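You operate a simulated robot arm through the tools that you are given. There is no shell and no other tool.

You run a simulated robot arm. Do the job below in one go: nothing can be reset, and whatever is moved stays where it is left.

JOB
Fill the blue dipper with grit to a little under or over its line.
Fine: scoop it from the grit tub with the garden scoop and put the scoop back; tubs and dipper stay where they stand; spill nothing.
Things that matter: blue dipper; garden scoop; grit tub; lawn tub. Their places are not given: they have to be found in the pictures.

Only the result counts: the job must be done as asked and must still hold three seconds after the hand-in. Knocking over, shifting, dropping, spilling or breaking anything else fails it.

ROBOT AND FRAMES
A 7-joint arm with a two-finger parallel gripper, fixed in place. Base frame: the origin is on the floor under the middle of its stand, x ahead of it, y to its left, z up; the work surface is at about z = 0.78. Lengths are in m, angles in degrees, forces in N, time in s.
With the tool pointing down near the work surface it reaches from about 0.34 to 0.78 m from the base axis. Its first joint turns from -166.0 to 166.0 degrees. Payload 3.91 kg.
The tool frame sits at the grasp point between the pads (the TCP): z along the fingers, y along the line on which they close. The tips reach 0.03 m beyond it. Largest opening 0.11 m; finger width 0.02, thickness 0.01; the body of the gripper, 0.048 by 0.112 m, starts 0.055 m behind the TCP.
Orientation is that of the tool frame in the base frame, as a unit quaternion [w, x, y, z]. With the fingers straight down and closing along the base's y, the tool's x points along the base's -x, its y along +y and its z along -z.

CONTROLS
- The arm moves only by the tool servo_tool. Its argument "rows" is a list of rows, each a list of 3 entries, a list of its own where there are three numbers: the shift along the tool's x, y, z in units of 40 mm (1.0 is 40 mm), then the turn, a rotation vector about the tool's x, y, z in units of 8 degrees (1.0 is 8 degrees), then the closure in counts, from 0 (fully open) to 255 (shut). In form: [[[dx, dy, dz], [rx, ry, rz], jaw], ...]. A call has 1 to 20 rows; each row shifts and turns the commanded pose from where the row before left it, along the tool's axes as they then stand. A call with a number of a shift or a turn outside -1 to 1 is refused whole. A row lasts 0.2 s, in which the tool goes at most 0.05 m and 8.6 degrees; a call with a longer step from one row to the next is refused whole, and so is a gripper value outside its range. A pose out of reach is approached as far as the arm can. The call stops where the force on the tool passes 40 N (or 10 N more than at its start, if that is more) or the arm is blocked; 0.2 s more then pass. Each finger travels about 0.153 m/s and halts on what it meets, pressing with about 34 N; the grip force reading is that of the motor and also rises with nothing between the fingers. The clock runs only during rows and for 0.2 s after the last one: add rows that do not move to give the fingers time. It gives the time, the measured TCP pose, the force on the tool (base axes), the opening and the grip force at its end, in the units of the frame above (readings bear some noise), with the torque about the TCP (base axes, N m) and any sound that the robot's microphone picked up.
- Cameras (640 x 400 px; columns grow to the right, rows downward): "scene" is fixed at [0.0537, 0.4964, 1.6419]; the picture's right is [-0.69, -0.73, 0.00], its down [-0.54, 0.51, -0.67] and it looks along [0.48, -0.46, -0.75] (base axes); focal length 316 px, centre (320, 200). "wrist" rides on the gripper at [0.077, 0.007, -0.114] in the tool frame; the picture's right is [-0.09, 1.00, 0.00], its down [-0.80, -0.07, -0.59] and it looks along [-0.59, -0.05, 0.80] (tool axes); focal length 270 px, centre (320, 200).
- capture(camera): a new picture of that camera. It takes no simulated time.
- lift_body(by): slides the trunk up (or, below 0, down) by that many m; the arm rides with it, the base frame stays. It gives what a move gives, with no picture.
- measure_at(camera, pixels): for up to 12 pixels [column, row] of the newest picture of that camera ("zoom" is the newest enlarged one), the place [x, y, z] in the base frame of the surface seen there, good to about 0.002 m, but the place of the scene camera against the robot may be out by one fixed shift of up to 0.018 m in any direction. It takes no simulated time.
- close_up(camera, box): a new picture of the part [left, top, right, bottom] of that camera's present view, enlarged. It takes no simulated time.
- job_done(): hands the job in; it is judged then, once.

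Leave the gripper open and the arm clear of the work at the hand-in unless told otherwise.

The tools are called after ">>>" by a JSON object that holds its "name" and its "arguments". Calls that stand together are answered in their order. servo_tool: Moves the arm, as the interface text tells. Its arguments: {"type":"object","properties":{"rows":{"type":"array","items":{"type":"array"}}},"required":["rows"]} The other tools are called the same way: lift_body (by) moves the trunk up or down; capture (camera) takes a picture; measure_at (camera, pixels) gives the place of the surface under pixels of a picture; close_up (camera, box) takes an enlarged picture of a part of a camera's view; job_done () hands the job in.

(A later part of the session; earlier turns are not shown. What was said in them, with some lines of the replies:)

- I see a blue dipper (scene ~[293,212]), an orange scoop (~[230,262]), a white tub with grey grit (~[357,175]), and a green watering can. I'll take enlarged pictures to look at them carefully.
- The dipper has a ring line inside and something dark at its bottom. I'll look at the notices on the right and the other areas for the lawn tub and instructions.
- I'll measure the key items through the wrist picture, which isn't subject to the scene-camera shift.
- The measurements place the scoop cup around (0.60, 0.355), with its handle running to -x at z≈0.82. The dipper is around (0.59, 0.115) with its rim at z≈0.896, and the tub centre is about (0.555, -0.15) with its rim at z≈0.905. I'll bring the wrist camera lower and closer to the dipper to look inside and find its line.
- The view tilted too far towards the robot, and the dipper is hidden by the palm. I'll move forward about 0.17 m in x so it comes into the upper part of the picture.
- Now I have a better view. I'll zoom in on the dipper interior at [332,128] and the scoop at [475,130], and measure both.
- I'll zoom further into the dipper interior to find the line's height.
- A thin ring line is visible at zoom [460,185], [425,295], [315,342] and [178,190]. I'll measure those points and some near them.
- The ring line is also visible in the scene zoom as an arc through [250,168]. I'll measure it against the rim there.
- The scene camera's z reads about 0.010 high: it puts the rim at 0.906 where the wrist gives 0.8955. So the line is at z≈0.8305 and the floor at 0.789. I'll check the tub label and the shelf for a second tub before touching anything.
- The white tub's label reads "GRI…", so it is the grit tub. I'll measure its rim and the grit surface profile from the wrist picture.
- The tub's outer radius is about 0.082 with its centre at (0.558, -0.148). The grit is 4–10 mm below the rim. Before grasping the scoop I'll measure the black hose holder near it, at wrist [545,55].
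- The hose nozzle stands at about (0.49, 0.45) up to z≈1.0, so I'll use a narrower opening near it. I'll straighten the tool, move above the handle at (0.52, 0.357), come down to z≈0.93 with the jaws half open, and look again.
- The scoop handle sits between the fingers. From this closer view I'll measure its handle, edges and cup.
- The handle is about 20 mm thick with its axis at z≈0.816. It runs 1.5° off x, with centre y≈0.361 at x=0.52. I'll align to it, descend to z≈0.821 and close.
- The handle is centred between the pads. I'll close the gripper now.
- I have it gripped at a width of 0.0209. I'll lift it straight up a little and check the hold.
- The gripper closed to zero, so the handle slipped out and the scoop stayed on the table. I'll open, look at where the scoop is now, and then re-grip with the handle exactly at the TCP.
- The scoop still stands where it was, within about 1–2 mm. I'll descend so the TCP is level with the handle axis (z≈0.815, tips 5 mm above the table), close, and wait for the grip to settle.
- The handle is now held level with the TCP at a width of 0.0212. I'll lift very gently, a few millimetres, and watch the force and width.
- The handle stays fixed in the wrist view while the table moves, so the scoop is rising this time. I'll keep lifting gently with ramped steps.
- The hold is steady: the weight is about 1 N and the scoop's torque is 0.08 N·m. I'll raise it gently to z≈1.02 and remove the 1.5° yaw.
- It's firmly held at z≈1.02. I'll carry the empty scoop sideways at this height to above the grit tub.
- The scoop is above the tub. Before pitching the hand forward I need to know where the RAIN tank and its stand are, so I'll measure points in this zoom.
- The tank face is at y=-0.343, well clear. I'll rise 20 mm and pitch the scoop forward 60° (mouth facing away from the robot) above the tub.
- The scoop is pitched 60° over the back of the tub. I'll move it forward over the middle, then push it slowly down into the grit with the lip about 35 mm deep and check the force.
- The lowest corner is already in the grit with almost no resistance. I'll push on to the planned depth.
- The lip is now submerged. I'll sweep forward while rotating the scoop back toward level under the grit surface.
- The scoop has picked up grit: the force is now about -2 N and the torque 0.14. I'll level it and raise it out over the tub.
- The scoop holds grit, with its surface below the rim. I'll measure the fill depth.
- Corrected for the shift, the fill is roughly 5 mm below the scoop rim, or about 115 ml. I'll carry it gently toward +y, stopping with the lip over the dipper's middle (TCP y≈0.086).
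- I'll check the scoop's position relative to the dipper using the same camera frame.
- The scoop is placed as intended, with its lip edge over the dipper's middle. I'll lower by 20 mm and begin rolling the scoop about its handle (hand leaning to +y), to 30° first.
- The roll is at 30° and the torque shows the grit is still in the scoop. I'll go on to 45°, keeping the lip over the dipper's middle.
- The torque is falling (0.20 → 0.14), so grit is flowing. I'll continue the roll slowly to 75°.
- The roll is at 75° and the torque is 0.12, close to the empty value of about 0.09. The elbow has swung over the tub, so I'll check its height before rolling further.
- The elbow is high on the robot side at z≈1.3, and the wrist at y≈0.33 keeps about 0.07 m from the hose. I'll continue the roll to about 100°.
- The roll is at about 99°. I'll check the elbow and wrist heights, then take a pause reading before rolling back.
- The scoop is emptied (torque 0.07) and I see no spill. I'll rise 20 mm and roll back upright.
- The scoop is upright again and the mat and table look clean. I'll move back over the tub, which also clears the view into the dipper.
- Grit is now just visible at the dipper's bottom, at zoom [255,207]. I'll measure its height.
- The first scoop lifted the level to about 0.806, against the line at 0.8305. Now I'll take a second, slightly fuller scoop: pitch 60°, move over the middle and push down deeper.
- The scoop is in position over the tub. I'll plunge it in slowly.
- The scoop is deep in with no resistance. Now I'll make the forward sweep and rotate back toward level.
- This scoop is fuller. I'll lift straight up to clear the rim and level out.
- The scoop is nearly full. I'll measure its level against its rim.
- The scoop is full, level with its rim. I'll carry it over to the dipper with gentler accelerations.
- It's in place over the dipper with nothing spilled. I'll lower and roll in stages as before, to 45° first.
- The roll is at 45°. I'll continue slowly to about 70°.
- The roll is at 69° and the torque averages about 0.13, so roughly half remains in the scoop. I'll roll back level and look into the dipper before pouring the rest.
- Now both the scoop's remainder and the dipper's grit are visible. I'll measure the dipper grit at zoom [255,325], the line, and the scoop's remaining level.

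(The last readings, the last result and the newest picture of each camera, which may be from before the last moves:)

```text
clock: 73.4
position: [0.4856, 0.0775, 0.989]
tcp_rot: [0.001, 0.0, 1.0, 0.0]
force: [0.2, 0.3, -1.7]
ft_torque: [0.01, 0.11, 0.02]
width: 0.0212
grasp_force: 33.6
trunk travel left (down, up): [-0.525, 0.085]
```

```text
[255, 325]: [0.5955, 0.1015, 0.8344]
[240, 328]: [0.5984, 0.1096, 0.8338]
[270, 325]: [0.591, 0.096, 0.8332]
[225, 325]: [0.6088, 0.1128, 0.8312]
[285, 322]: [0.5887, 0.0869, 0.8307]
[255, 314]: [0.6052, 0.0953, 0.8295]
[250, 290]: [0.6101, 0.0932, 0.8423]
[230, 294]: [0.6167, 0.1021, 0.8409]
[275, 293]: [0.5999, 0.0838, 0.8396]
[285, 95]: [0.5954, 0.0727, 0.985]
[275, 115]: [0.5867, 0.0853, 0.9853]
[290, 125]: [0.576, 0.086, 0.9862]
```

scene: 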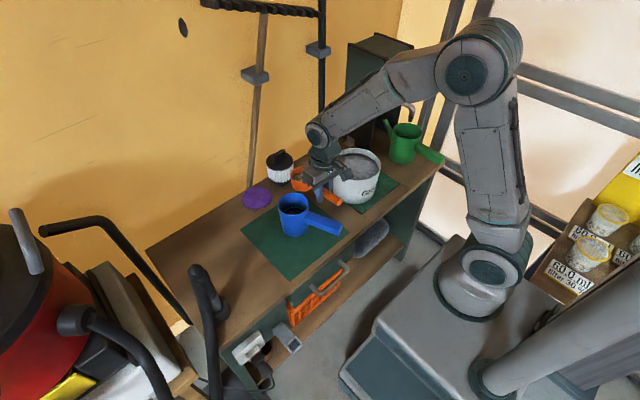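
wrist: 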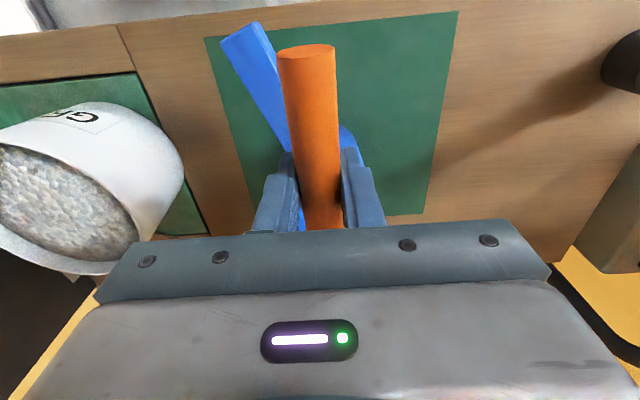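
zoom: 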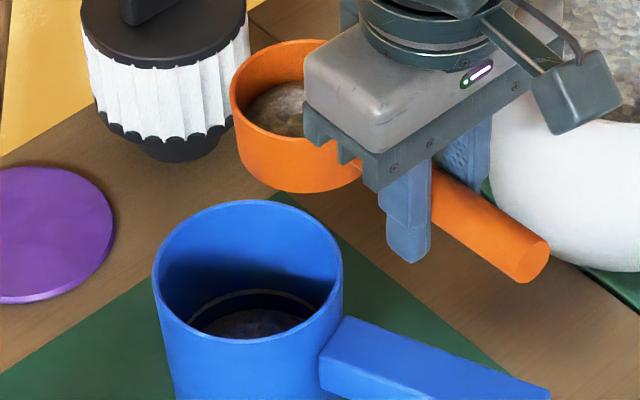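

The line reads 0.841 in the scene frame. The grit reads 0.829 at the wall and 0.834 further in, so the level is still about 8 mm low with roughly 50 ml left in the scoop. I'll look in from above with the wrist camera before pouring the rest, carrying the level scoop up and aside slowly.

>>> {"name": "servo_tool", "arguments": {"rows": [[[0, 0, -0.15], [0, 0, 0], 255], [[-0.14, -0.09, -0.2], [0, 0, 0], 255], [[-0.21, -0.14, -0.31], [0, 0, 0], 255], [[-0.24, -0.152, -0.347], [0, 0, 0], 255], [[-0.24, -0.152, -0.347], [0, 0, 0], 255], [[-0.24, -0.152, -0.347], [0, 0, 0], 255], [[-0.24, -0.152, -0.347], [0, 0, 0], 255], [[-0.24, -0.152, -0.347], [0, 0, 0], 255], [[-0.24, -0.152, -0.347], [0, 0, 0], 255], [[-0.24, -0.152, -0.347], [0, 0, 0], 255], [[-0.21, -0.14, -0.31], [0, 0, 0], 255], [[-0.14, -0.09, -0.2], [0, 0, 0], 255], [[-0.08, -0.05, -0.1], [0, 0, 0], 255], [[0, 0, 0], [0, 0, 0], 255]]}}

>>> {"name": "capture", "arguments": {"camera": "wrist"}}

```text
clock: 76.4
position: [0.5832, 0.0146, 1.1387]
tcp_rot: [0.001, 0.0, 1.0, 0.0]
force: [-0.7, -0.1, -2.2]
ft_torque: [0.0, 0.14, 0.02]
width: 0.0211
grasp_force: 34.1
trunk travel left (down, up): [-0.525, 0.085]
```

```text
taken
```

wrist: 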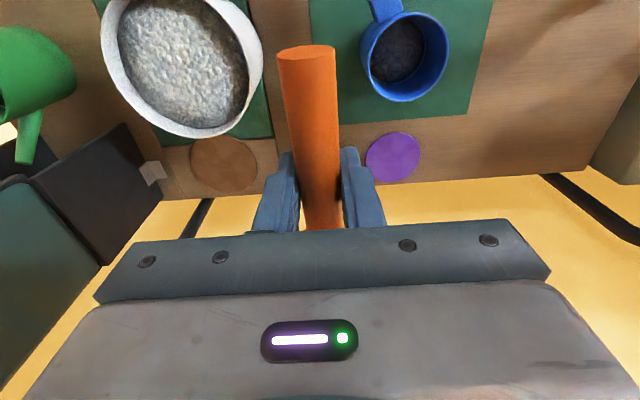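

I now have a good view into the dipper at [404,56], so I'll zoom in.

>>> {"name": "close_up", "arguments": {"camera": "wrist", "box": [350, 5, 460, 110]}}

>>> {"name": "measure_at", "arguments": {"camera": "wrist", "pixels": [[397, 52], [385, 50], [410, 52], [397, 38], [397, 68], [380, 62], [415, 60], [405, 74], [374, 50], [420, 50], [388, 75], [397, 27]]}}

```text
3.81 times, centred on (405, 58) of wrist
```

zoom: 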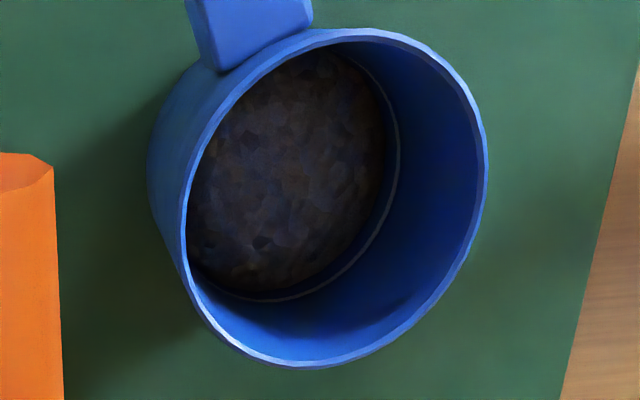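

```text
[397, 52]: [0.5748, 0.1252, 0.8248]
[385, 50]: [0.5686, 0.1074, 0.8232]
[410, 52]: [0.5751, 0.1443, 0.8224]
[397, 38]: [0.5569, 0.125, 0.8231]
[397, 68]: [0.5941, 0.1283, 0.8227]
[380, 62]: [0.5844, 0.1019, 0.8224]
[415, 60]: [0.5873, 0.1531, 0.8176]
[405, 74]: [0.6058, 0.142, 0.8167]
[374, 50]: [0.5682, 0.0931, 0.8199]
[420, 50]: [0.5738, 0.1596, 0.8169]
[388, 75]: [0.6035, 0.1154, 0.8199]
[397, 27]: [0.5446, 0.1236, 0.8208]
```

The grit surface reads 0.825 at the centre and 0.817–0.820 at the wall, about 0.821 on average. I'll measure the line itself in this same view.

>>> {"name": "measure_at", "arguments": {"camera": "zoom", "pixels": [[397, 140], [398, 165], [392, 195], [383, 220], [368, 245], [345, 268], [320, 285], [290, 296], [390, 110], [380, 88], [400, 180], [480, 180]]}}

```text
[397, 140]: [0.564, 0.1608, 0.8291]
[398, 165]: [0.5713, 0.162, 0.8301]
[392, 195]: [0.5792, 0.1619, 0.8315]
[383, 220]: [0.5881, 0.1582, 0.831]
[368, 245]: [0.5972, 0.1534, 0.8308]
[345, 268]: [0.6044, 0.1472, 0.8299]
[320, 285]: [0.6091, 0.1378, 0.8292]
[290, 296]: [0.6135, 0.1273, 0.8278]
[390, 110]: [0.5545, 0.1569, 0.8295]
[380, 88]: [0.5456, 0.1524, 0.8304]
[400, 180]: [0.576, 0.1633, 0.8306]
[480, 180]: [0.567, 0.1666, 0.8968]
```

The line is at z≈0.830 and the grit averages about 0.821, so around 50 ml is missing. The scoop holds roughly 59 ml, and about 10 ml should stay in it at a 99° roll, which should land the fill right at the line. I'll carry the scoop back over the dipper.

>>> {"name": "servo_tool", "arguments": {"rows": [[[0.08, 0.06, 0.1], [0, 0, 0], 255], [[0.14, 0.11, 0.2], [0, 0, 0], 255], [[0.21, 0.16, 0.31], [0, 0, 0], 255], [[0.24, 0.17, 0.347], [0, 0, 0], 255], [[0.24, 0.17, 0.347], [0, 0, 0], 255], [[0.24, 0.17, 0.347], [0, 0, 0], 255], [[0.24, 0.17, 0.347], [0, 0, 0], 255], [[0.24, 0.17, 0.347], [0, 0, 0], 255], [[0.24, 0.17, 0.347], [0, 0, 0], 255], [[0.24, 0.17, 0.347], [0, 0, 0], 255], [[0.21, 0.15, 0.31], [0, 0, 0], 255], [[0.14, 0.09, 0.2], [0, 0, 0], 255], [[0, 0.03, 0.15], [0, 0, 0], 255], [[0, 0, 0], [0, 0, 0], 255]]}}

>>> {"name": "close_up", "arguments": {"camera": "scene", "box": [240, 130, 400, 250]}}

```text
clock: 79.4
position: [0.4848, 0.085, 0.9905]
tcp_rot: [0.001, 0.001, 1.0, 0.0]
force: [0.4, 0.1, -2.2]
ft_torque: [0.0, 0.14, -0.04]
width: 0.021
grasp_force: 33.8
trunk travel left (down, up): [-0.525, 0.085]
```

```text
3.33 times, centred on (320, 190) of scene
```

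zoom: 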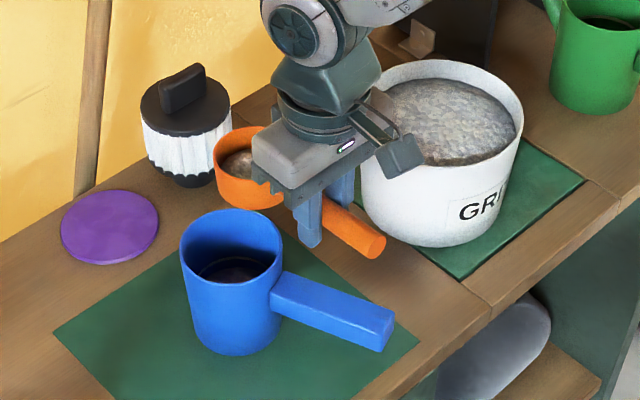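

It's back over the dipper. I'll lower and roll to 69° (the earlier angle), then go on slowly.

>>> {"name": "servo_tool", "arguments": {"rows": [[[0, 0, 0.27], [0, 0, 0], 255], [[0, 0, 0.27], [0, 0, 0], 255], [[0, 0, 0], [0.3, 0, 0], 255], [[0, 0, 0], [0.45, 0, 0], 255], [[0, 0.01, 0], [0.6, 0, 0], 255], [[0, 0.01, 0], [0.6, 0, 0], 255], [[0, 0.01, 0], [0.6, 0, 0], 255], [[0, 0.015, 0], [0.6, 0, 0], 255], [[0, 0.015, 0], [0.6, 0, 0], 255], [[0, 0.026, -0.024], [0.625, 0, 0], 255], [[0, 0.025, -0.027], [0.625, 0, 0], 255], [[0, 0.023, -0.03], [0.625, 0, 0], 255], [[0, 0.026, -0.045], [0.5, 0, 0], 255], [[0, 0.025, -0.049], [0.5, 0, 0], 255], [[0, 0.024, -0.05], [0.5, 0, 0], 255], [[0, 0.02, -0.05], [0.5, 0, 0], 255], [[0, 0.017, -0.05], [0.5, 0, 0], 255], [[0, 0.015, -0.06], [0.5, 0, 0], 255], [[0, 0, 0], [0, 0, 0], 255]]}}

```text
clock: 83.4
position: [0.4843, 0.1065, 0.9713]
tcp_rot: [0.001, 0.0, 0.823, -0.568]
force: [0.0, -0.6, -1.6]
ft_torque: [0.05, 0.11, 0.04]
width: 0.0211
grasp_force: 34.0
trunk travel left (down, up): [-0.525, 0.085]
```

I'm at 69° again. I'll roll slowly on to 97°, keeping the lip over the middle of the dipper.

>>> {"name": "servo_tool", "arguments": {"rows": [[[0, 0.01, -0.06], [0.5, 0, 0], 255], [[0, 0, -0.055], [0.5, 0, 0], 255], [[0, 0, -0.055], [0.5, 0, 0], 255], [[0, 0, -0.055], [0.5, 0, 0], 255], [[0, 0, -0.055], [0.5, 0, 0], 255], [[0, -0.01, -0.055], [0.5, 0, 0], 255], [[0, -0.01, -0.055], [0.5, 0, 0], 255], [[0, 0, 0], [0, 0, 0], 255], [[0, 0, 0], [0, 0, 0], 255], [[0, 0, 0], [0, 0, 0], 255]]}}

>>> {"name": "servo_tool", "arguments": {"rows": [[[0, 0, 0], [0, 0, 0], 255], [[0, 0, 0], [0, 0, 0], 255]]}}

```text
clock: 85.6
position: [0.4847, 0.1203, 0.9742]
tcp_rot: [-0.001, 0.0, -0.662, 0.749]
force: [0.6, -0.5, -0.6]
ft_torque: [0.05, 0.08, 0.01]
width: 0.0209
grasp_force: 34.0
trunk travel left (down, up): [-0.525, 0.085]
```

```text
clock: 86.2
position: [0.4849, 0.1217, 0.9743]
tcp_rot: [-0.001, -0.001, -0.663, 0.749]
force: [0.1, 0.5, -1.1]
ft_torque: [0.04, 0.1, 0.04]
width: 0.0211
grasp_force: 34.1
trunk travel left (down, up): [-0.525, 0.085]
```

The torque is at its near-empty value. I'll rise and roll back upright.

>>> {"name": "servo_tool", "arguments": {"rows": [[[0, -0.25, 0.03], [-0.3, 0, 0], 255], [[0, -0.24, 0.02], [-0.6, 0, 0], 255], [[0, 0, 0], [-0.9, 0, 0], 255], [[0, 0, 0], [-0.9, 0, 0], 255], [[0, 0, 0], [-0.9, 0, 0], 255], [[0, 0, 0], [-0.9, 0, 0], 255], [[0, 0, 0], [-0.9, 0, 0], 255], [[0, 0, 0], [-0.9, 0, 0], 255], [[0, 0, 0], [-0.9, 0, 0], 255], [[0, 0, 0], [-0.9, 0, 0], 255], [[0, 0, 0], [-0.9, 0, 0], 255], [[0, 0, 0], [-0.9, 0, 0], 255], [[0, 0, 0], [-0.9, 0, 0], 255], [[0, 0, 0], [-0.7, 0, 0], 255], [[0, 0, 0], [-0.425, 0, 0], 255], [[0, 0, 0], [-0.2, 0, 0], 255], [[0, 0, 0], [0, 0, 0], 255]]}}

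>>> {"name": "capture", "arguments": {"camera": "scene"}}

```text
clock: 89.8
position: [0.4844, 0.1206, 0.9943]
tcp_rot: [0.001, 0.0, 1.0, -0.001]
force: [0.4, -1.0, -1.5]
ft_torque: [0.02, 0.09, 0.01]
width: 0.0209
grasp_force: 33.9
trunk travel left (down, up): [-0.525, 0.085]
```

```text
taken
```

scene: 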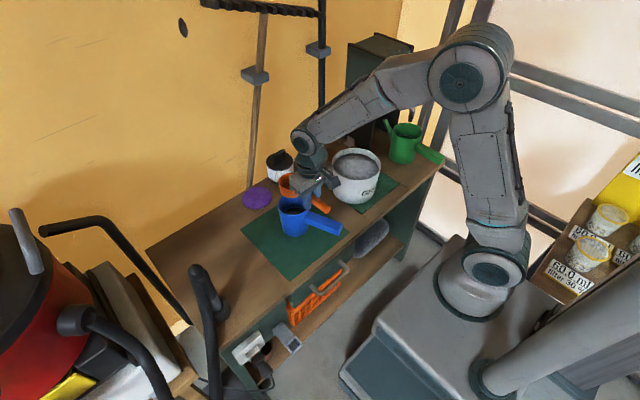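

I'll go back to the viewing pose and look into the dipper again.

>>> {"name": "servo_tool", "arguments": {"rows": [[[0, 0, -0.2], [0, 0, 0], 255], [[-0.14, -0.15, -0.2], [0, 0, 0], 255], [[-0.21, -0.23, -0.3], [0, 0, 0], 255], [[-0.24, -0.25, -0.34], [0, 0, 0], 255], [[-0.24, -0.25, -0.34], [0, 0, 0], 255], [[-0.24, -0.25, -0.34], [0, 0, 0], 255], [[-0.24, -0.25, -0.34], [0, 0, 0], 255], [[-0.24, -0.25, -0.34], [0, 0, 0], 255], [[-0.24, -0.25, -0.34], [0, 0, 0], 255], [[-0.24, -0.25, -0.34], [0, 0, 0], 255], [[-0.24, -0.26, -0.3], [0, 0, 0], 255], [[-0.16, -0.18, -0.2], [0, 0, 0], 255], [[-0.08, -0.1, -0.05], [0, 0, 0], 255], [[0, 0, 0], [0, 0, 0], 255]]}}

>>> {"name": "capture", "arguments": {"camera": "wrist"}}

>>> {"name": "close_up", "arguments": {"camera": "wrist", "box": [350, 5, 460, 110]}}

>>> {"name": "close_up", "arguments": {"camera": "scene", "box": [200, 130, 360, 270]}}

```text
clock: 92.8
position: [0.5844, 0.0148, 1.1397]
tcp_rot: [0.001, 0.0, 1.0, 0.0]
force: [-0.4, -0.3, -0.9]
ft_torque: [-0.04, 0.07, -0.03]
width: 0.0213
grasp_force: 34.0
trunk travel left (down, up): [-0.525, 0.085]
```

```text
taken
```

wrist: 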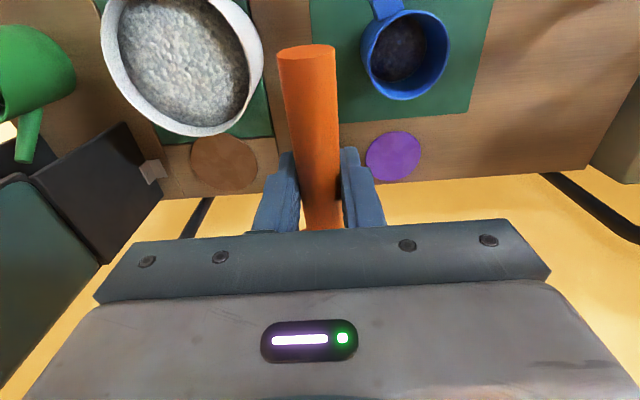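

```text
3.81 times, centred on (405, 58) of wrist
```

zoom: 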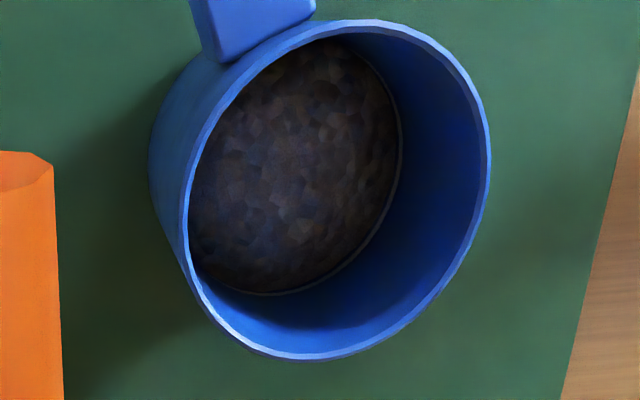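

```text
2.86 times, centred on (280, 200) of scene
```

zoom: 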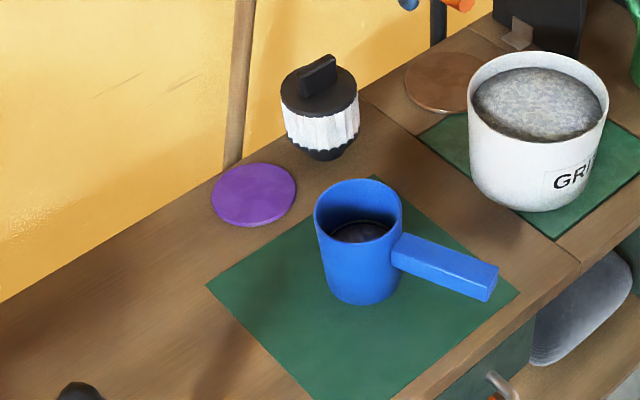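

The grit now nearly reaches the line ring. I'll measure the surface across the dipper and the wall near the line.

>>> {"name": "measure_at", "arguments": {"camera": "wrist", "pixels": [[397, 52], [385, 50], [410, 52], [397, 38], [397, 68], [380, 62], [415, 60], [405, 74], [374, 50], [421, 45], [388, 77], [397, 25]]}}

>>> {"name": "close_up", "arguments": {"camera": "wrist", "box": [375, 20, 445, 90]}}

```text
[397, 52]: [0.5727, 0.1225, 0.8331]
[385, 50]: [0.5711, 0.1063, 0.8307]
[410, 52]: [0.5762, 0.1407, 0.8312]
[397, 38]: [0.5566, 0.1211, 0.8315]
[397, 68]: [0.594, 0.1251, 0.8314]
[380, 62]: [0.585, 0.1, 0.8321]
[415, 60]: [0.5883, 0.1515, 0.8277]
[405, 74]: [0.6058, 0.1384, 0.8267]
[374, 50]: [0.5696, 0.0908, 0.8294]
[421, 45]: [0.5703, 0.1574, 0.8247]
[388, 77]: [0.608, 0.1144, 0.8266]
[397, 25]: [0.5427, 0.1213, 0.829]
```

```text
5.71 times, centred on (410, 55) of wrist
```

zoom: 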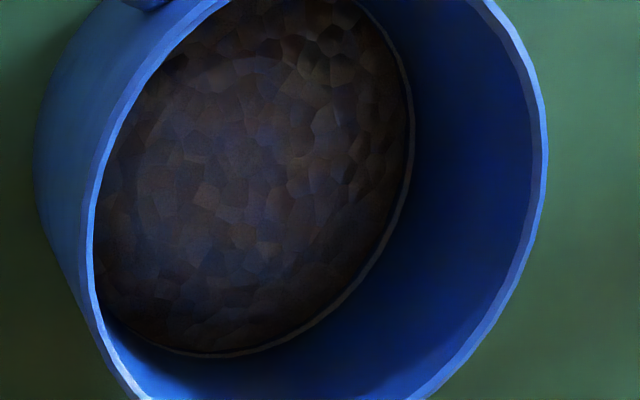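

The centre reads 0.833 and the walls 0.825–0.829, so the mean is about 0.8297 against the line at 0.830. The fill is right at the line. Next I'll check whether the scoop still holds any grit before putting it back.

>>> {"name": "capture", "arguments": {"camera": "scene"}}

>>> {"name": "close_up", "arguments": {"camera": "scene", "box": [290, 70, 410, 160]}}

```text
taken
```

scene: 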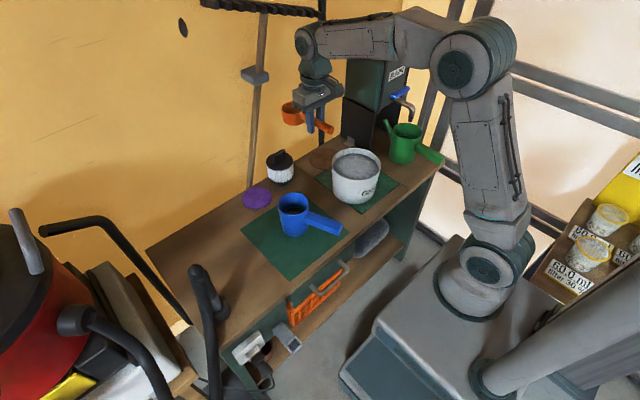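

```text
4.44 times, centred on (350, 115) of scene
```

zoom: 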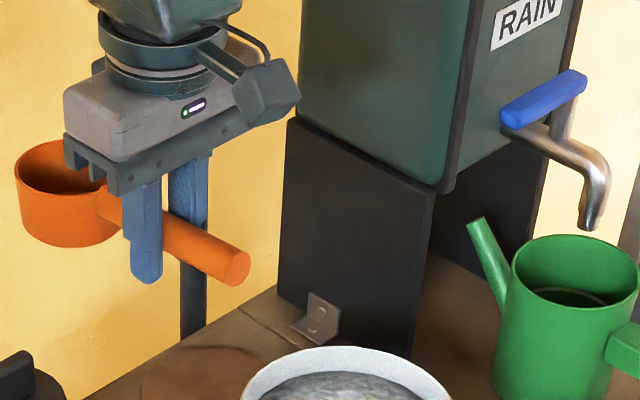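

I can't see deep into the scoop from here. I'll carry it to above its home spot, where the scene camera looks steeply into it.

>>> {"name": "servo_tool", "arguments": {"rows": [[[0.06, 0.2, 0.1], [0, 0, 0], 255], [[0.11, 0.4, 0.2], [0, 0, 0], 255], [[0.11, 0.6, 0.2], [0, 0, 0], 255], [[0.11, 0.7, 0.21], [0, 0, 0], 255], [[0.11, 0.7, 0.21], [0, 0, 0], 255], [[0.11, 0.7, 0.21], [0, 0, 0], 255], [[0.11, 0.7, 0.21], [0, 0, 0], 255], [[0.11, 0.7, 0.21], [0, 0, 0], 255], [[0.11, 0.7, 0.21], [0, 0, 0], 255], [[0.11, 0.7, 0.21], [0, 0, 0], 255], [[0.11, 0.7, 0.21], [0, 0, 0], 255], [[0.11, 0.7, 0.21], [0, 0, 0], 255], [[0.11, 0.7, 0.21], [0, 0, 0], 255], [[0.11, 0.4, 0.2], [0, 0, 0], 255], [[0.08, 0.09, 0.15], [0, 0, 0], 255], [[0, 0, 0], [0, 0, 0], 255]]}}

>>> {"name": "close_up", "arguments": {"camera": "scene", "box": [170, 170, 290, 290]}}

>>> {"name": "capture", "arguments": {"camera": "wrist"}}

```text
clock: 96.2
position: [0.5223, 0.3618, 1.0213]
tcp_rot: [0.001, 0.0, 1.0, 0.0]
force: [0.7, 0.8, -1.4]
ft_torque: [0.01, 0.08, -0.01]
width: 0.0211
grasp_force: 34.2
trunk travel left (down, up): [-0.525, 0.085]
```

```text
3.33 times, centred on (230, 230) of scene
```

zoom: 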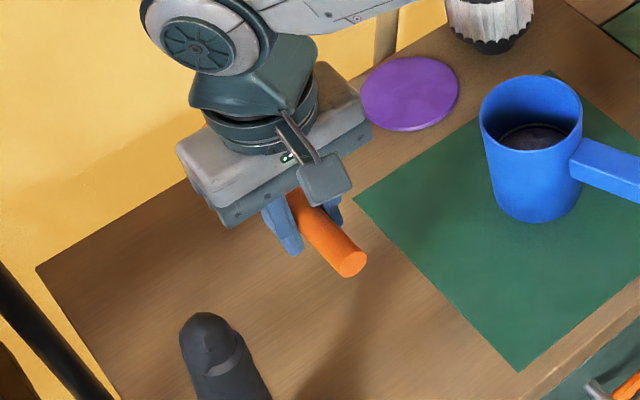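

```text
taken
```

wrist: 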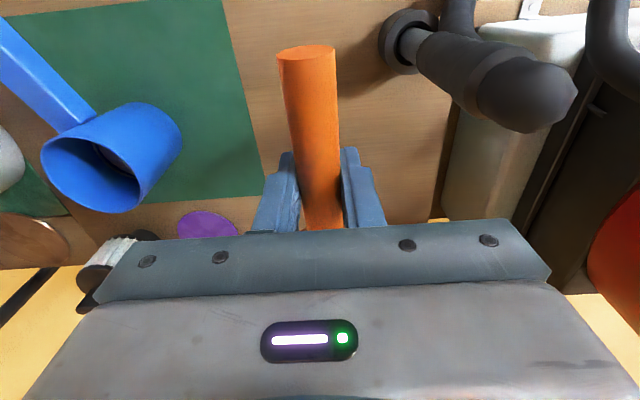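

The hand hides the cup from this side. I'd like to be sure the scoop is empty before putting it back, so I'll return to above the tub, where the camera sees into it.

>>> {"name": "servo_tool", "arguments": {"rows": [[[0, -0.2, 0], [0, 0, 0], 255], [[0, -0.5, 0], [0, 0, 0], 255], [[0, -0.7, 0], [0, 0, 0], 255], [[0.068, -0.8, 0], [0, 0, 0], 255], [[0.068, -0.8, 0], [0, 0, 0], 255], [[0.068, -0.8, 0], [0, 0, 0], 255], [[0.068, -0.8, 0], [0, 0, 0], 255], [[0.068, -0.8, 0], [0, 0, 0], 255], [[0.068, -0.8, 0], [0, 0, 0], 255], [[0.068, -0.8, 0], [0, 0, 0], 255], [[0.068, -0.8, 0], [0, 0, 0], 255], [[0.068, -0.8, 0], [0, 0, 0], 255], [[0.068, -0.8, 0], [0, 0, 0], 255], [[0.068, -0.8, 0], [0, 0, 0], 255], [[0.068, -0.8, 0], [0, 0, 0], 255], [[0.068, -0.8, 0], [0, 0, 0], 255], [[0, -0.5, 0], [0, 0, 0], 255], [[0, -0.3, 0], [0, 0, 0], 255], [[0, -0.15, 0], [0, 0, 0], 255], [[0, 0, 0], [0, 0, 0], 255]]}}

>>> {"name": "close_up", "arguments": {"camera": "scene", "box": [310, 100, 410, 190]}}

```text
clock: 100.4
position: [0.4882, -0.148, 1.0207]
tcp_rot: [-0.001, 0.0, 1.0, 0.0]
force: [0.0, -0.7, -0.4]
ft_torque: [-0.02, 0.04, -0.02]
width: 0.0211
grasp_force: 34.0
trunk travel left (down, up): [-0.525, 0.085]
```

```text
4.44 times, centred on (360, 145) of scene
```

zoom: 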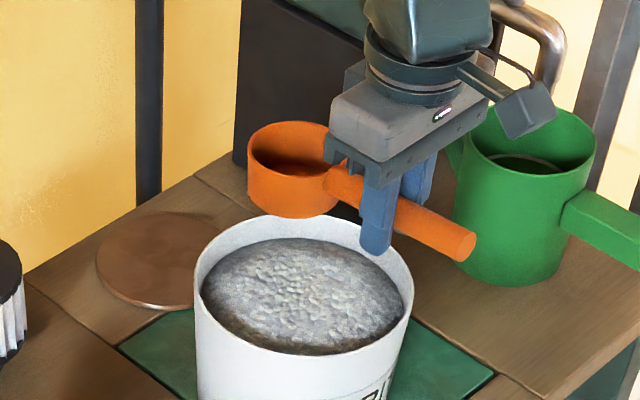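

I'll zoom further into the scoop's interior.

>>> {"name": "close_up", "arguments": {"camera": "scene", "box": [360, 122, 390, 152]}}

>>> {"name": "close_up", "arguments": {"camera": "scene", "box": [330, 120, 375, 152]}}

```text
13.33 times, centred on (375, 137) of scene
```

zoom: 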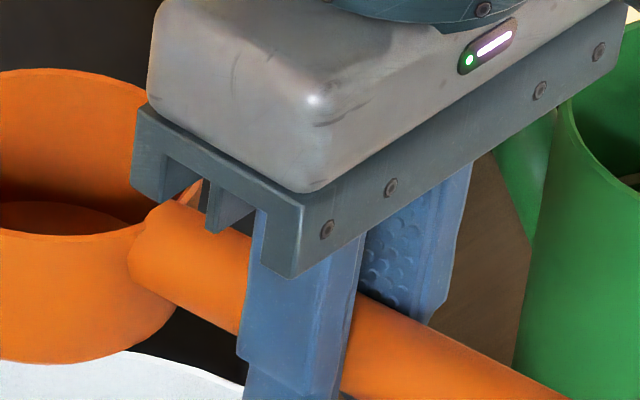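

```text
12.50 times, centred on (352, 136) of scene
```

zoom: 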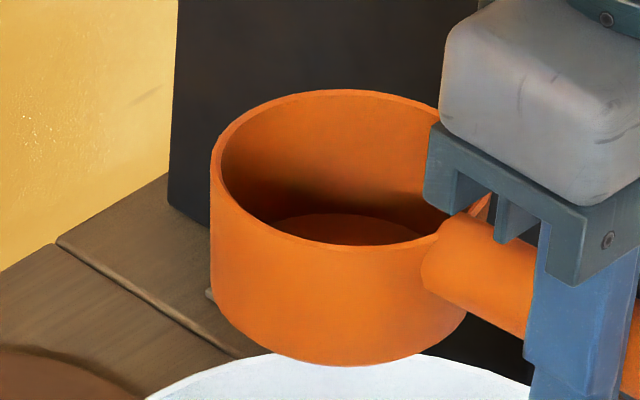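

The scoop's orange floor is clean, so it's empty. I'll carry it back to above its home spot and restore the 1.5° yaw it had there.

>>> {"name": "servo_tool", "arguments": {"rows": [[[0, 0.2, 0], [0, 0, 0], 255], [[0, 0.5, 0], [0, 0, 0], 255], [[0, 0.7, 0], [0, 0, 0], 255], [[-0.06, 0.8, 0], [0, 0, 0], 255], [[-0.06, 0.8, 0], [0, 0, 0], 255], [[-0.06, 0.8, 0], [0, 0, 0], 255], [[-0.06, 0.8, 0], [0, 0, 0], 255], [[-0.06, 0.8, 0], [0, 0, 0], 255], [[-0.06, 0.8, 0], [0, 0, 0], 255], [[-0.06, 0.8, 0], [0, 0, 0], 255], [[-0.06, 0.8, 0], [0, 0, 0], 255], [[-0.06, 0.8, 0], [0, 0, 0], 255], [[-0.06, 0.8, 0], [0, 0, 0], 255], [[-0.06, 0.8, 0], [0, 0, 0], 255], [[-0.06, 0.8, 0], [0, 0, 0], 255], [[-0.06, 0.8, 0], [0, 0, 0], 255], [[0, 0.5, 0], [0, 0, 0.1], 255], [[0, 0.3, 0], [0, 0, 0.09], 255], [[0, 0.15, 0], [0, 0, 0], 255], [[0, 0, 0], [0, 0, 0], 255]]}}

>>> {"name": "capture", "arguments": {"camera": "wrist"}}

```text
clock: 104.6
position: [0.5186, 0.363, 1.0207]
tcp_rot: [0.001, 0.012, 1.0, 0.001]
force: [0.3, 0.7, -1.1]
ft_torque: [0.01, 0.08, 0.0]
width: 0.0209
grasp_force: 33.7
trunk travel left (down, up): [-0.525, 0.085]
```

```text
taken
```

wrist: 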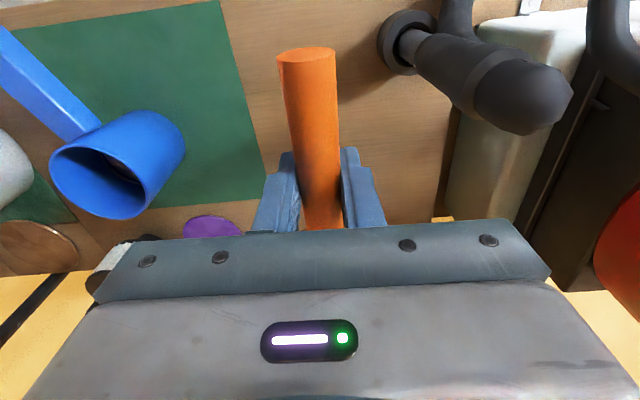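

I'm above home. The handle end sits a few pixels different from before, so the scoop may have pitched slightly in the grip. I'll measure the handle's slope.

>>> {"name": "measure_at", "arguments": {"camera": "wrist", "pixels": [[309, 70], [311, 85], [313, 100], [315, 115], [317, 130], [319, 145], [307, 50], [310, 78], [314, 108], [318, 138]]}}

>>> {"name": "close_up", "arguments": {"camera": "wrist", "box": [240, 30, 380, 240]}}

```text
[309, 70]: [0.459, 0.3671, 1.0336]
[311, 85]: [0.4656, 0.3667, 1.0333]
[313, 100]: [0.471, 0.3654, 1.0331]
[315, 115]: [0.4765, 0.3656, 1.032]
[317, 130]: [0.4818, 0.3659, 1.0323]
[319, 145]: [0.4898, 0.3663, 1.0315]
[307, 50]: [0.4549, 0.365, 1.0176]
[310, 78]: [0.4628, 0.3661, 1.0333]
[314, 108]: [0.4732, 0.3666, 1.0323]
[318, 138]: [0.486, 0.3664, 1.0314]
```

```text
1.90 times, centred on (310, 135) of wrist
```

zoom: 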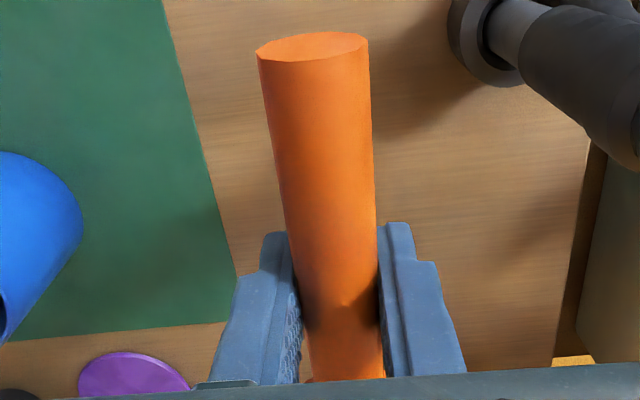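

The slope is only about 1.3° more than when it lay on the table. I'll correct that with a small pitch back and lower slowly to just above contact.

>>> {"name": "servo_tool", "arguments": {"rows": [[[0, 0, 0.2], [0, -0.16, 0], 255], [[0, 0, 0.4], [0, 0, 0], 255], [[0, 0, 0.5], [0, 0, 0], 255], [[0, 0, 0.5], [0, 0, 0], 255], [[0, 0, 0.5], [0, 0, 0], 255], [[0, 0, 0.5], [0, 0, 0], 255], [[0, 0, 0.5], [0, 0, 0], 255], [[0, 0, 0.5], [0, 0, 0], 255], [[0, 0, 0.5], [0, 0, 0], 255], [[0, 0, 0.4], [0, 0, 0], 255], [[0, 0, 0.25], [0, 0, 0], 255], [[0, 0, 0.15], [0, 0, 0], 255], [[0, 0, 0], [0, 0, 0], 255]]}}

>>> {"name": "capture", "arguments": {"camera": "wrist"}}

>>> {"name": "close_up", "arguments": {"camera": "scene", "box": [190, 220, 290, 310]}}

```text
clock: 107.4
position: [0.5223, 0.3615, 0.825]
tcp_rot: [0.012, 0.014, 1.0, 0.0]
force: [0.2, -0.6, -2.0]
ft_torque: [-0.01, 0.09, 0.02]
width: 0.0208
grasp_force: 34.1
trunk travel left (down, up): [-0.525, 0.085]
```

```text
taken
```

wrist: 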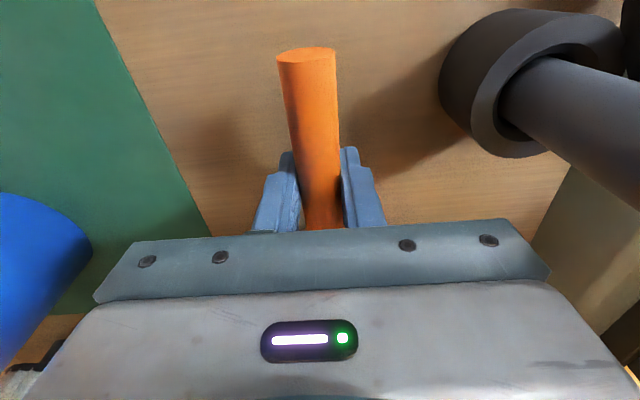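

```text
4.44 times, centred on (240, 265) of scene
```

zoom: 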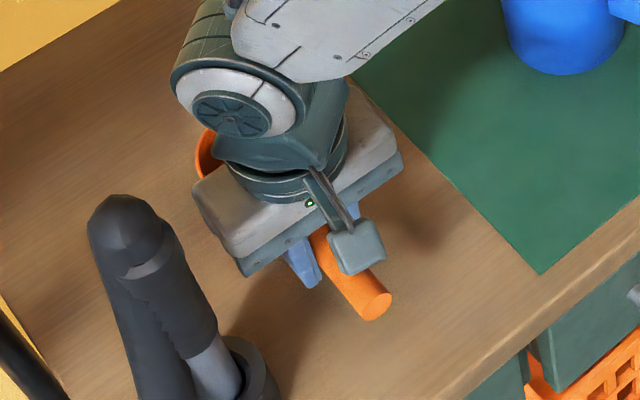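

I'm 9 mm above the pick-up height. The small pitch shifted x by about 4 mm, so I'll correct that and lower in small steps until it touches.

>>> {"name": "servo_tool", "arguments": {"rows": [[[0.1, 0, 0], [0, 0, 0], 255], [[0, 0, 0.08], [0, 0, 0], 255], [[0, 0, 0.06], [0, 0, 0], 255], [[0, 0, 0.04], [0, 0, 0], 255], [[0, 0, 0], [0, 0, 0], 255]]}}

>>> {"name": "servo_tool", "arguments": {"rows": [[[0, 0, 0.025], [0, 0, 0], 255], [[0, 0, 0], [0, 0, 0], 255]]}}

```text
clock: 108.6
position: [0.5196, 0.3612, 0.8178]
tcp_rot: [0.013, 0.013, 1.0, 0.0]
force: [0.6, 0.8, 2.0]
ft_torque: [-0.09, -0.2, 0.03]
width: 0.0212
grasp_force: 34.1
trunk travel left (down, up): [-0.525, 0.085]
```

```text
clock: 109.2
position: [0.5195, 0.3624, 0.8186]
tcp_rot: [0.011, 0.013, 1.0, 0.001]
force: [-0.9, 1.8, 5.6]
ft_torque: [-0.19, -0.64, 0.1]
width: 0.0211
grasp_force: 34.1
trunk travel left (down, up): [-0.525, 0.085]
```

The front edge of the cup touches first (force +5.6 N with pitching torque). I'll ease off, pitch the front up 1.2° and settle flat.

>>> {"name": "servo_tool", "arguments": {"rows": [[[0, 0, -0.03], [0, 0, 0], 255], [[0, 0, 0], [0, -0.15, 0], 255], [[0, 0, 0.04], [0, 0, 0], 255], [[0, 0, 0], [0, 0, 0], 255]]}}

```text
clock: 110.2
position: [0.5194, 0.3616, 0.8153]
tcp_rot: [0.021, 0.014, 1.0, 0.0]
force: [0.5, -0.1, -0.3]
ft_torque: [0.0, 0.06, 0.01]
width: 0.0213
grasp_force: 33.6
trunk travel left (down, up): [-0.525, 0.085]
```

It's nearly flat and just about touching. I'll lower one more millimetre and read the force.

>>> {"name": "servo_tool", "arguments": {"rows": [[[0, 0, 0.02], [0, 0, 0], 255], [[0, 0, 0], [0, 0, 0], 255]]}}

```text
clock: 110.8
position: [0.5189, 0.3615, 0.817]
tcp_rot: [0.023, 0.013, 1.0, 0.0]
force: [-1.0, 0.4, 2.5]
ft_torque: [-0.08, -0.13, -0.03]
width: 0.0208
grasp_force: 34.1
trunk travel left (down, up): [-0.525, 0.085]
```

Contact is now spread near the cup's base, so it sits flat. I'll open the fingers gently.

>>> {"name": "servo_tool", "arguments": {"rows": [[[0, 0, 0], [0, 0, 0], 200], [[0, 0, 0], [0, 0, 0], 185], [[0, 0, 0], [0, 0, 0], 160], [[0, 0, 0], [0, 0, 0], 130], [[0, 0, 0], [0, 0, 0], 116], [[0, 0, 0], [0, 0, 0], 116]]}}

>>> {"name": "capture", "arguments": {"camera": "wrist"}}

```text
clock: 112.2
position: [0.5196, 0.3624, 0.8154]
tcp_rot: [0.023, 0.013, 1.0, 0.0]
force: [-0.1, -0.2, -0.3]
ft_torque: [-0.01, 0.01, 0.05]
width: 0.0602
grasp_force: 0.1
trunk travel left (down, up): [-0.525, 0.085]
```

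```text
taken
```

wrist: 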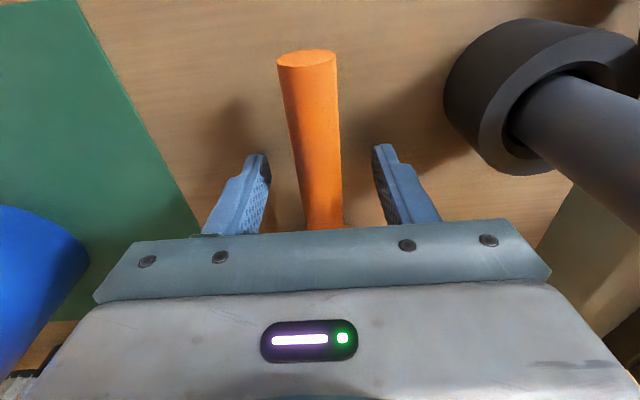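

The scoop stands free between the open fingers. I'll raise the hand straight up, clear of the scoop and hose.

>>> {"name": "servo_tool", "arguments": {"rows": [[[0, 0, -0.3], [0, 0, 0], 116], [[0, 0, -0.6], [0, 0, 0], 116], [[0, 0, -0.9], [0, 0, 0], 116], [[0, 0, -0.9], [0, 0, 0], 116], [[0, 0, -0.9], [0, 0, 0], 116], [[0, 0, -0.9], [0, 0, 0], 116], [[0, 0, -0.9], [0, 0, 0], 116], [[0, 0, -0.9], [0, 0, 0], 116], [[0, 0, 0], [0, 0.31, -0.19], 116], [[0, 0, 0], [0, 0, 0], 116]]}}

>>> {"name": "capture", "arguments": {"camera": "wrist"}}

>>> {"name": "capture", "arguments": {"camera": "scene"}}

```text
clock: 114.4
position: [0.5081, 0.3624, 1.066]
tcp_rot: [0.001, -0.001, 1.0, 0.0]
force: [0.6, -0.2, -0.5]
ft_torque: [0.0, 0.0, -0.02]
width: 0.0599
grasp_force: 0.0
trunk travel left (down, up): [-0.525, 0.085]
```

```text
taken
```

wrist: 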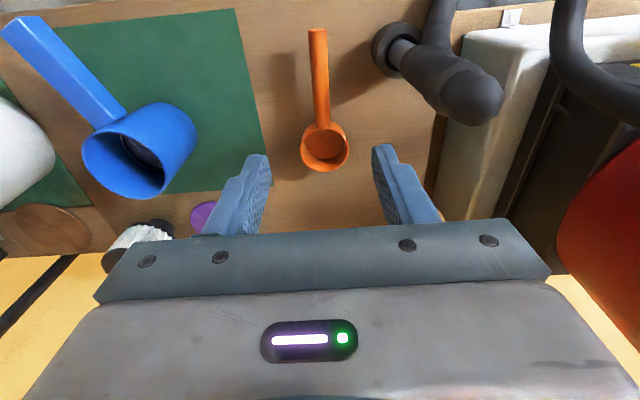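

```text
taken
```

scene: 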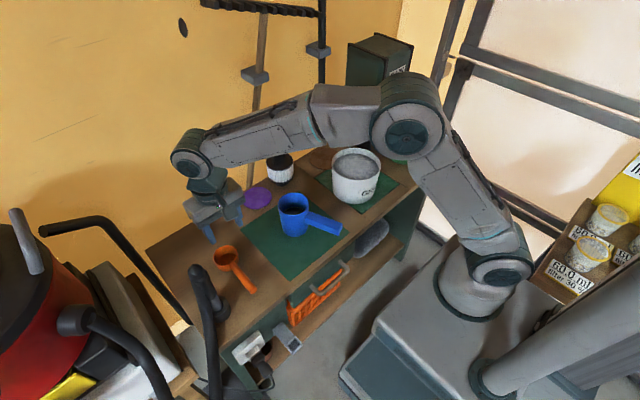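

The scoop is back and the hand is clear. I'll verify the scoop's position and look for stray grit around everything.

>>> {"name": "measure_at", "arguments": {"camera": "wrist", "pixels": [[318, 32], [320, 60], [321, 90], [323, 118], [301, 150], [347, 150], [325, 171], [324, 148]]}}

>>> {"name": "close_up", "arguments": {"camera": "wrist", "box": [270, 10, 390, 190]}}

>>> {"name": "close_up", "arguments": {"camera": "scene", "box": [190, 180, 350, 310]}}

>>> {"name": "close_up", "arguments": {"camera": "scene", "box": [260, 130, 420, 260]}}

```text
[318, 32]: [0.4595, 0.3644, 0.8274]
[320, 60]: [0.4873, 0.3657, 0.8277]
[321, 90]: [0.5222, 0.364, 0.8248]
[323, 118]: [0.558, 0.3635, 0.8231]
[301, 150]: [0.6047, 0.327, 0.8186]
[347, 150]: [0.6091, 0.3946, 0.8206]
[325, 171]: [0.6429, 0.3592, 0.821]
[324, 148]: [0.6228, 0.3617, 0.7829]
```

```text
2.22 times, centred on (330, 100) of wrist
```

zoom: 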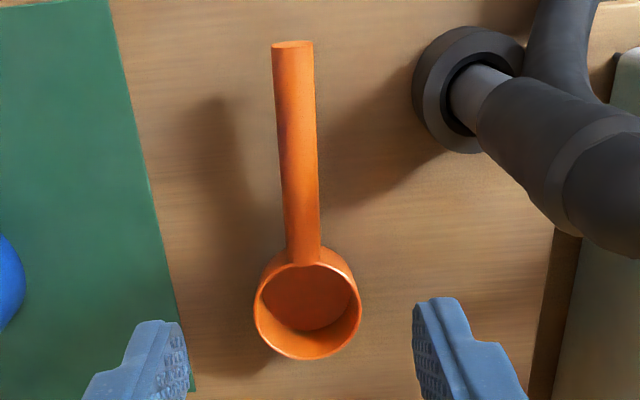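

```text
3.08 times, centred on (270, 245) of scene
```

zoom: 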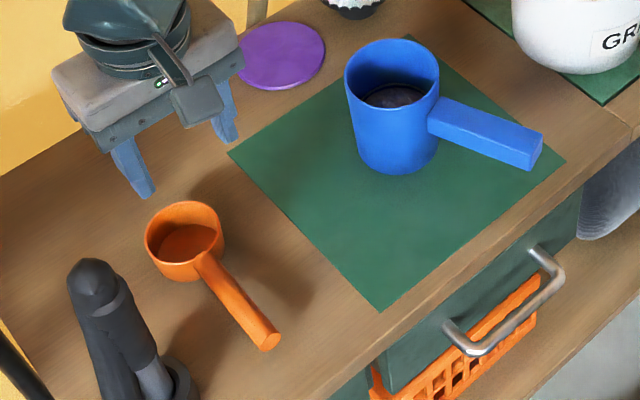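

```text
3.08 times, centred on (340, 195) of scene
```

zoom: 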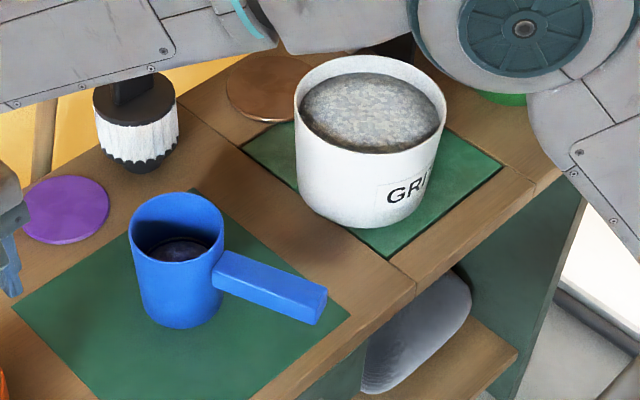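

The scoop is within about 2 mm of where it stood and the surfaces look clean. I'll move the arm up to its starting pose with the gripper open and make a final overall check, including the far side of the tub.

>>> {"name": "servo_tool", "arguments": {"rows": [[[0, 0, -0.8], [0, 0, 0], 80], [[0, 0, -0.9], [0, 0, 0], 40], [[0, 0, -0.9], [0, 0, 0], 0], [[0, 0, -0.9], [0, 0, 0], 0], [[0, 0, -0.5], [0, 0, 0], 0], [[0.03, -0.5, 0], [0, 0, 0], 0], [[0.03, -0.9, 0], [0, 0, 0], 0], [[0.03, -0.9, 0], [0, 0, 0], 0], [[0.03, -0.9, 0], [0, 0, 0], 0], [[0.03, -0.9, 0], [0, 0, 0], 0], [[0.03, -0.9, 0], [0, 0, 0], 0], [[0.03, -0.9, 0], [0, 0, 0], 0], [[0.03, -0.9, 0], [0, 0, 0], 0], [[0.03, -0.9, 0], [0, 0, 0], 0], [[0.03, -0.9, 0], [0, 0, 0], 0], [[0, -0.8, 0], [0, 0, 0], 0], [[0, 0, 0], [0, 0, 0], 0]]}}

>>> {"name": "capture", "arguments": {"camera": "wrist"}}

>>> {"name": "capture", "arguments": {"camera": "scene"}}

>>> {"name": "close_up", "arguments": {"camera": "wrist", "box": [150, 0, 470, 200]}}

>>> {"name": "close_up", "arguments": {"camera": "wrist", "box": [360, 70, 450, 150]}}

```text
clock: 118.0
position: [0.4967, -0.0134, 1.2284]
tcp_rot: [0.002, 0.001, 1.0, 0.0]
force: [0.1, -0.1, 0.4]
ft_torque: [0.03, 0.02, -0.03]
width: 0.11
grasp_force: 0.1
trunk travel left (down, up): [-0.525, 0.085]
```

```text
taken
```

wrist: 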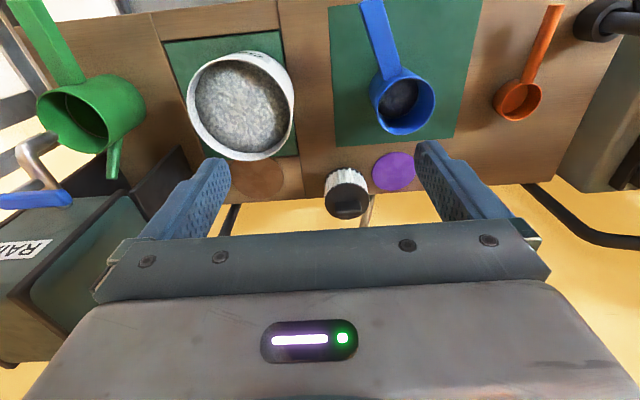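

```text
taken
```

scene: 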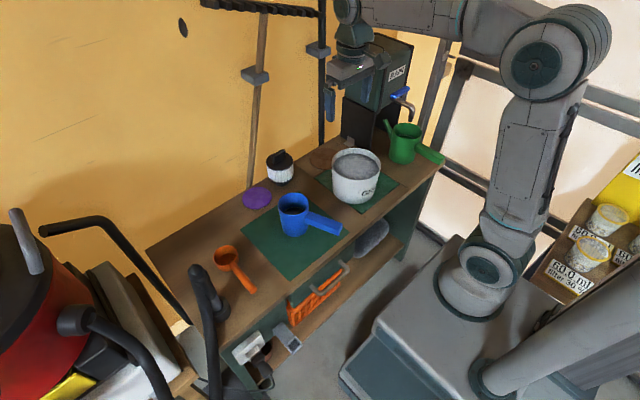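

```text
2.00 times, centred on (310, 100) of wrist
```

zoom: 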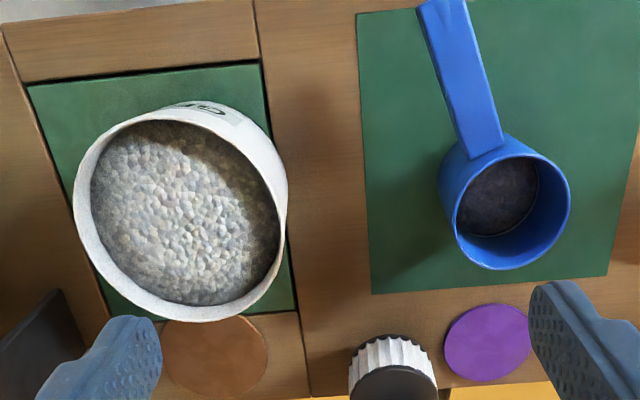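

```text
5.00 times, centred on (405, 110) of wrist
```

zoom: 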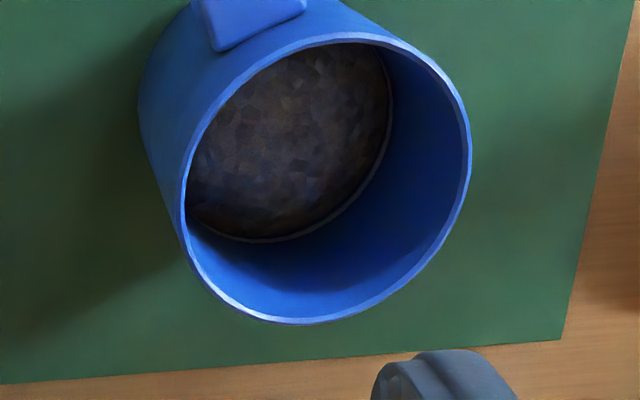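

The final check shows:
- **Dipper:** the grit meets the line ring.
- **Scoop:** it is empty and back on its spot.
- **Tub, dipper and surroundings:** the tub and dipper haven't moved, and there is no stray grit on the mats or table.
- **Arm:** it is up and clear with the gripper open.

I never saw the lawn tub in any picture, but the arm touched nothing except the scoop and the grit. I'm handing the job in.

>>> {"name": "job_done", "arguments": {}}

```text
The job is handed in.
```

The job is handed in. The blue dipper is filled with grit right at its line: the surface averages about z = 0.8297 against the line at about 0.830.

- **Filling:** I took two scoops from the grit tub and tipped the second in two stages so it wouldn't go over. I saw no stray grit on the mats or the table.
- **Scoop:** It is empty and back within about 2 mm of where it stood. It slipped out of the gripper on my first attempt to lift it. It stayed on the table within 1–2 mm, and the second grip held throughout.
- **Tub and dipper:** The grit tub and the dipper stand where they were.
- **Lawn tub:** I never saw it in any picture, so I can't confirm its place. As far as I could tell, the arm touched only the scoop and the grit.

The gripper is open and the arm is up, clear of the work.
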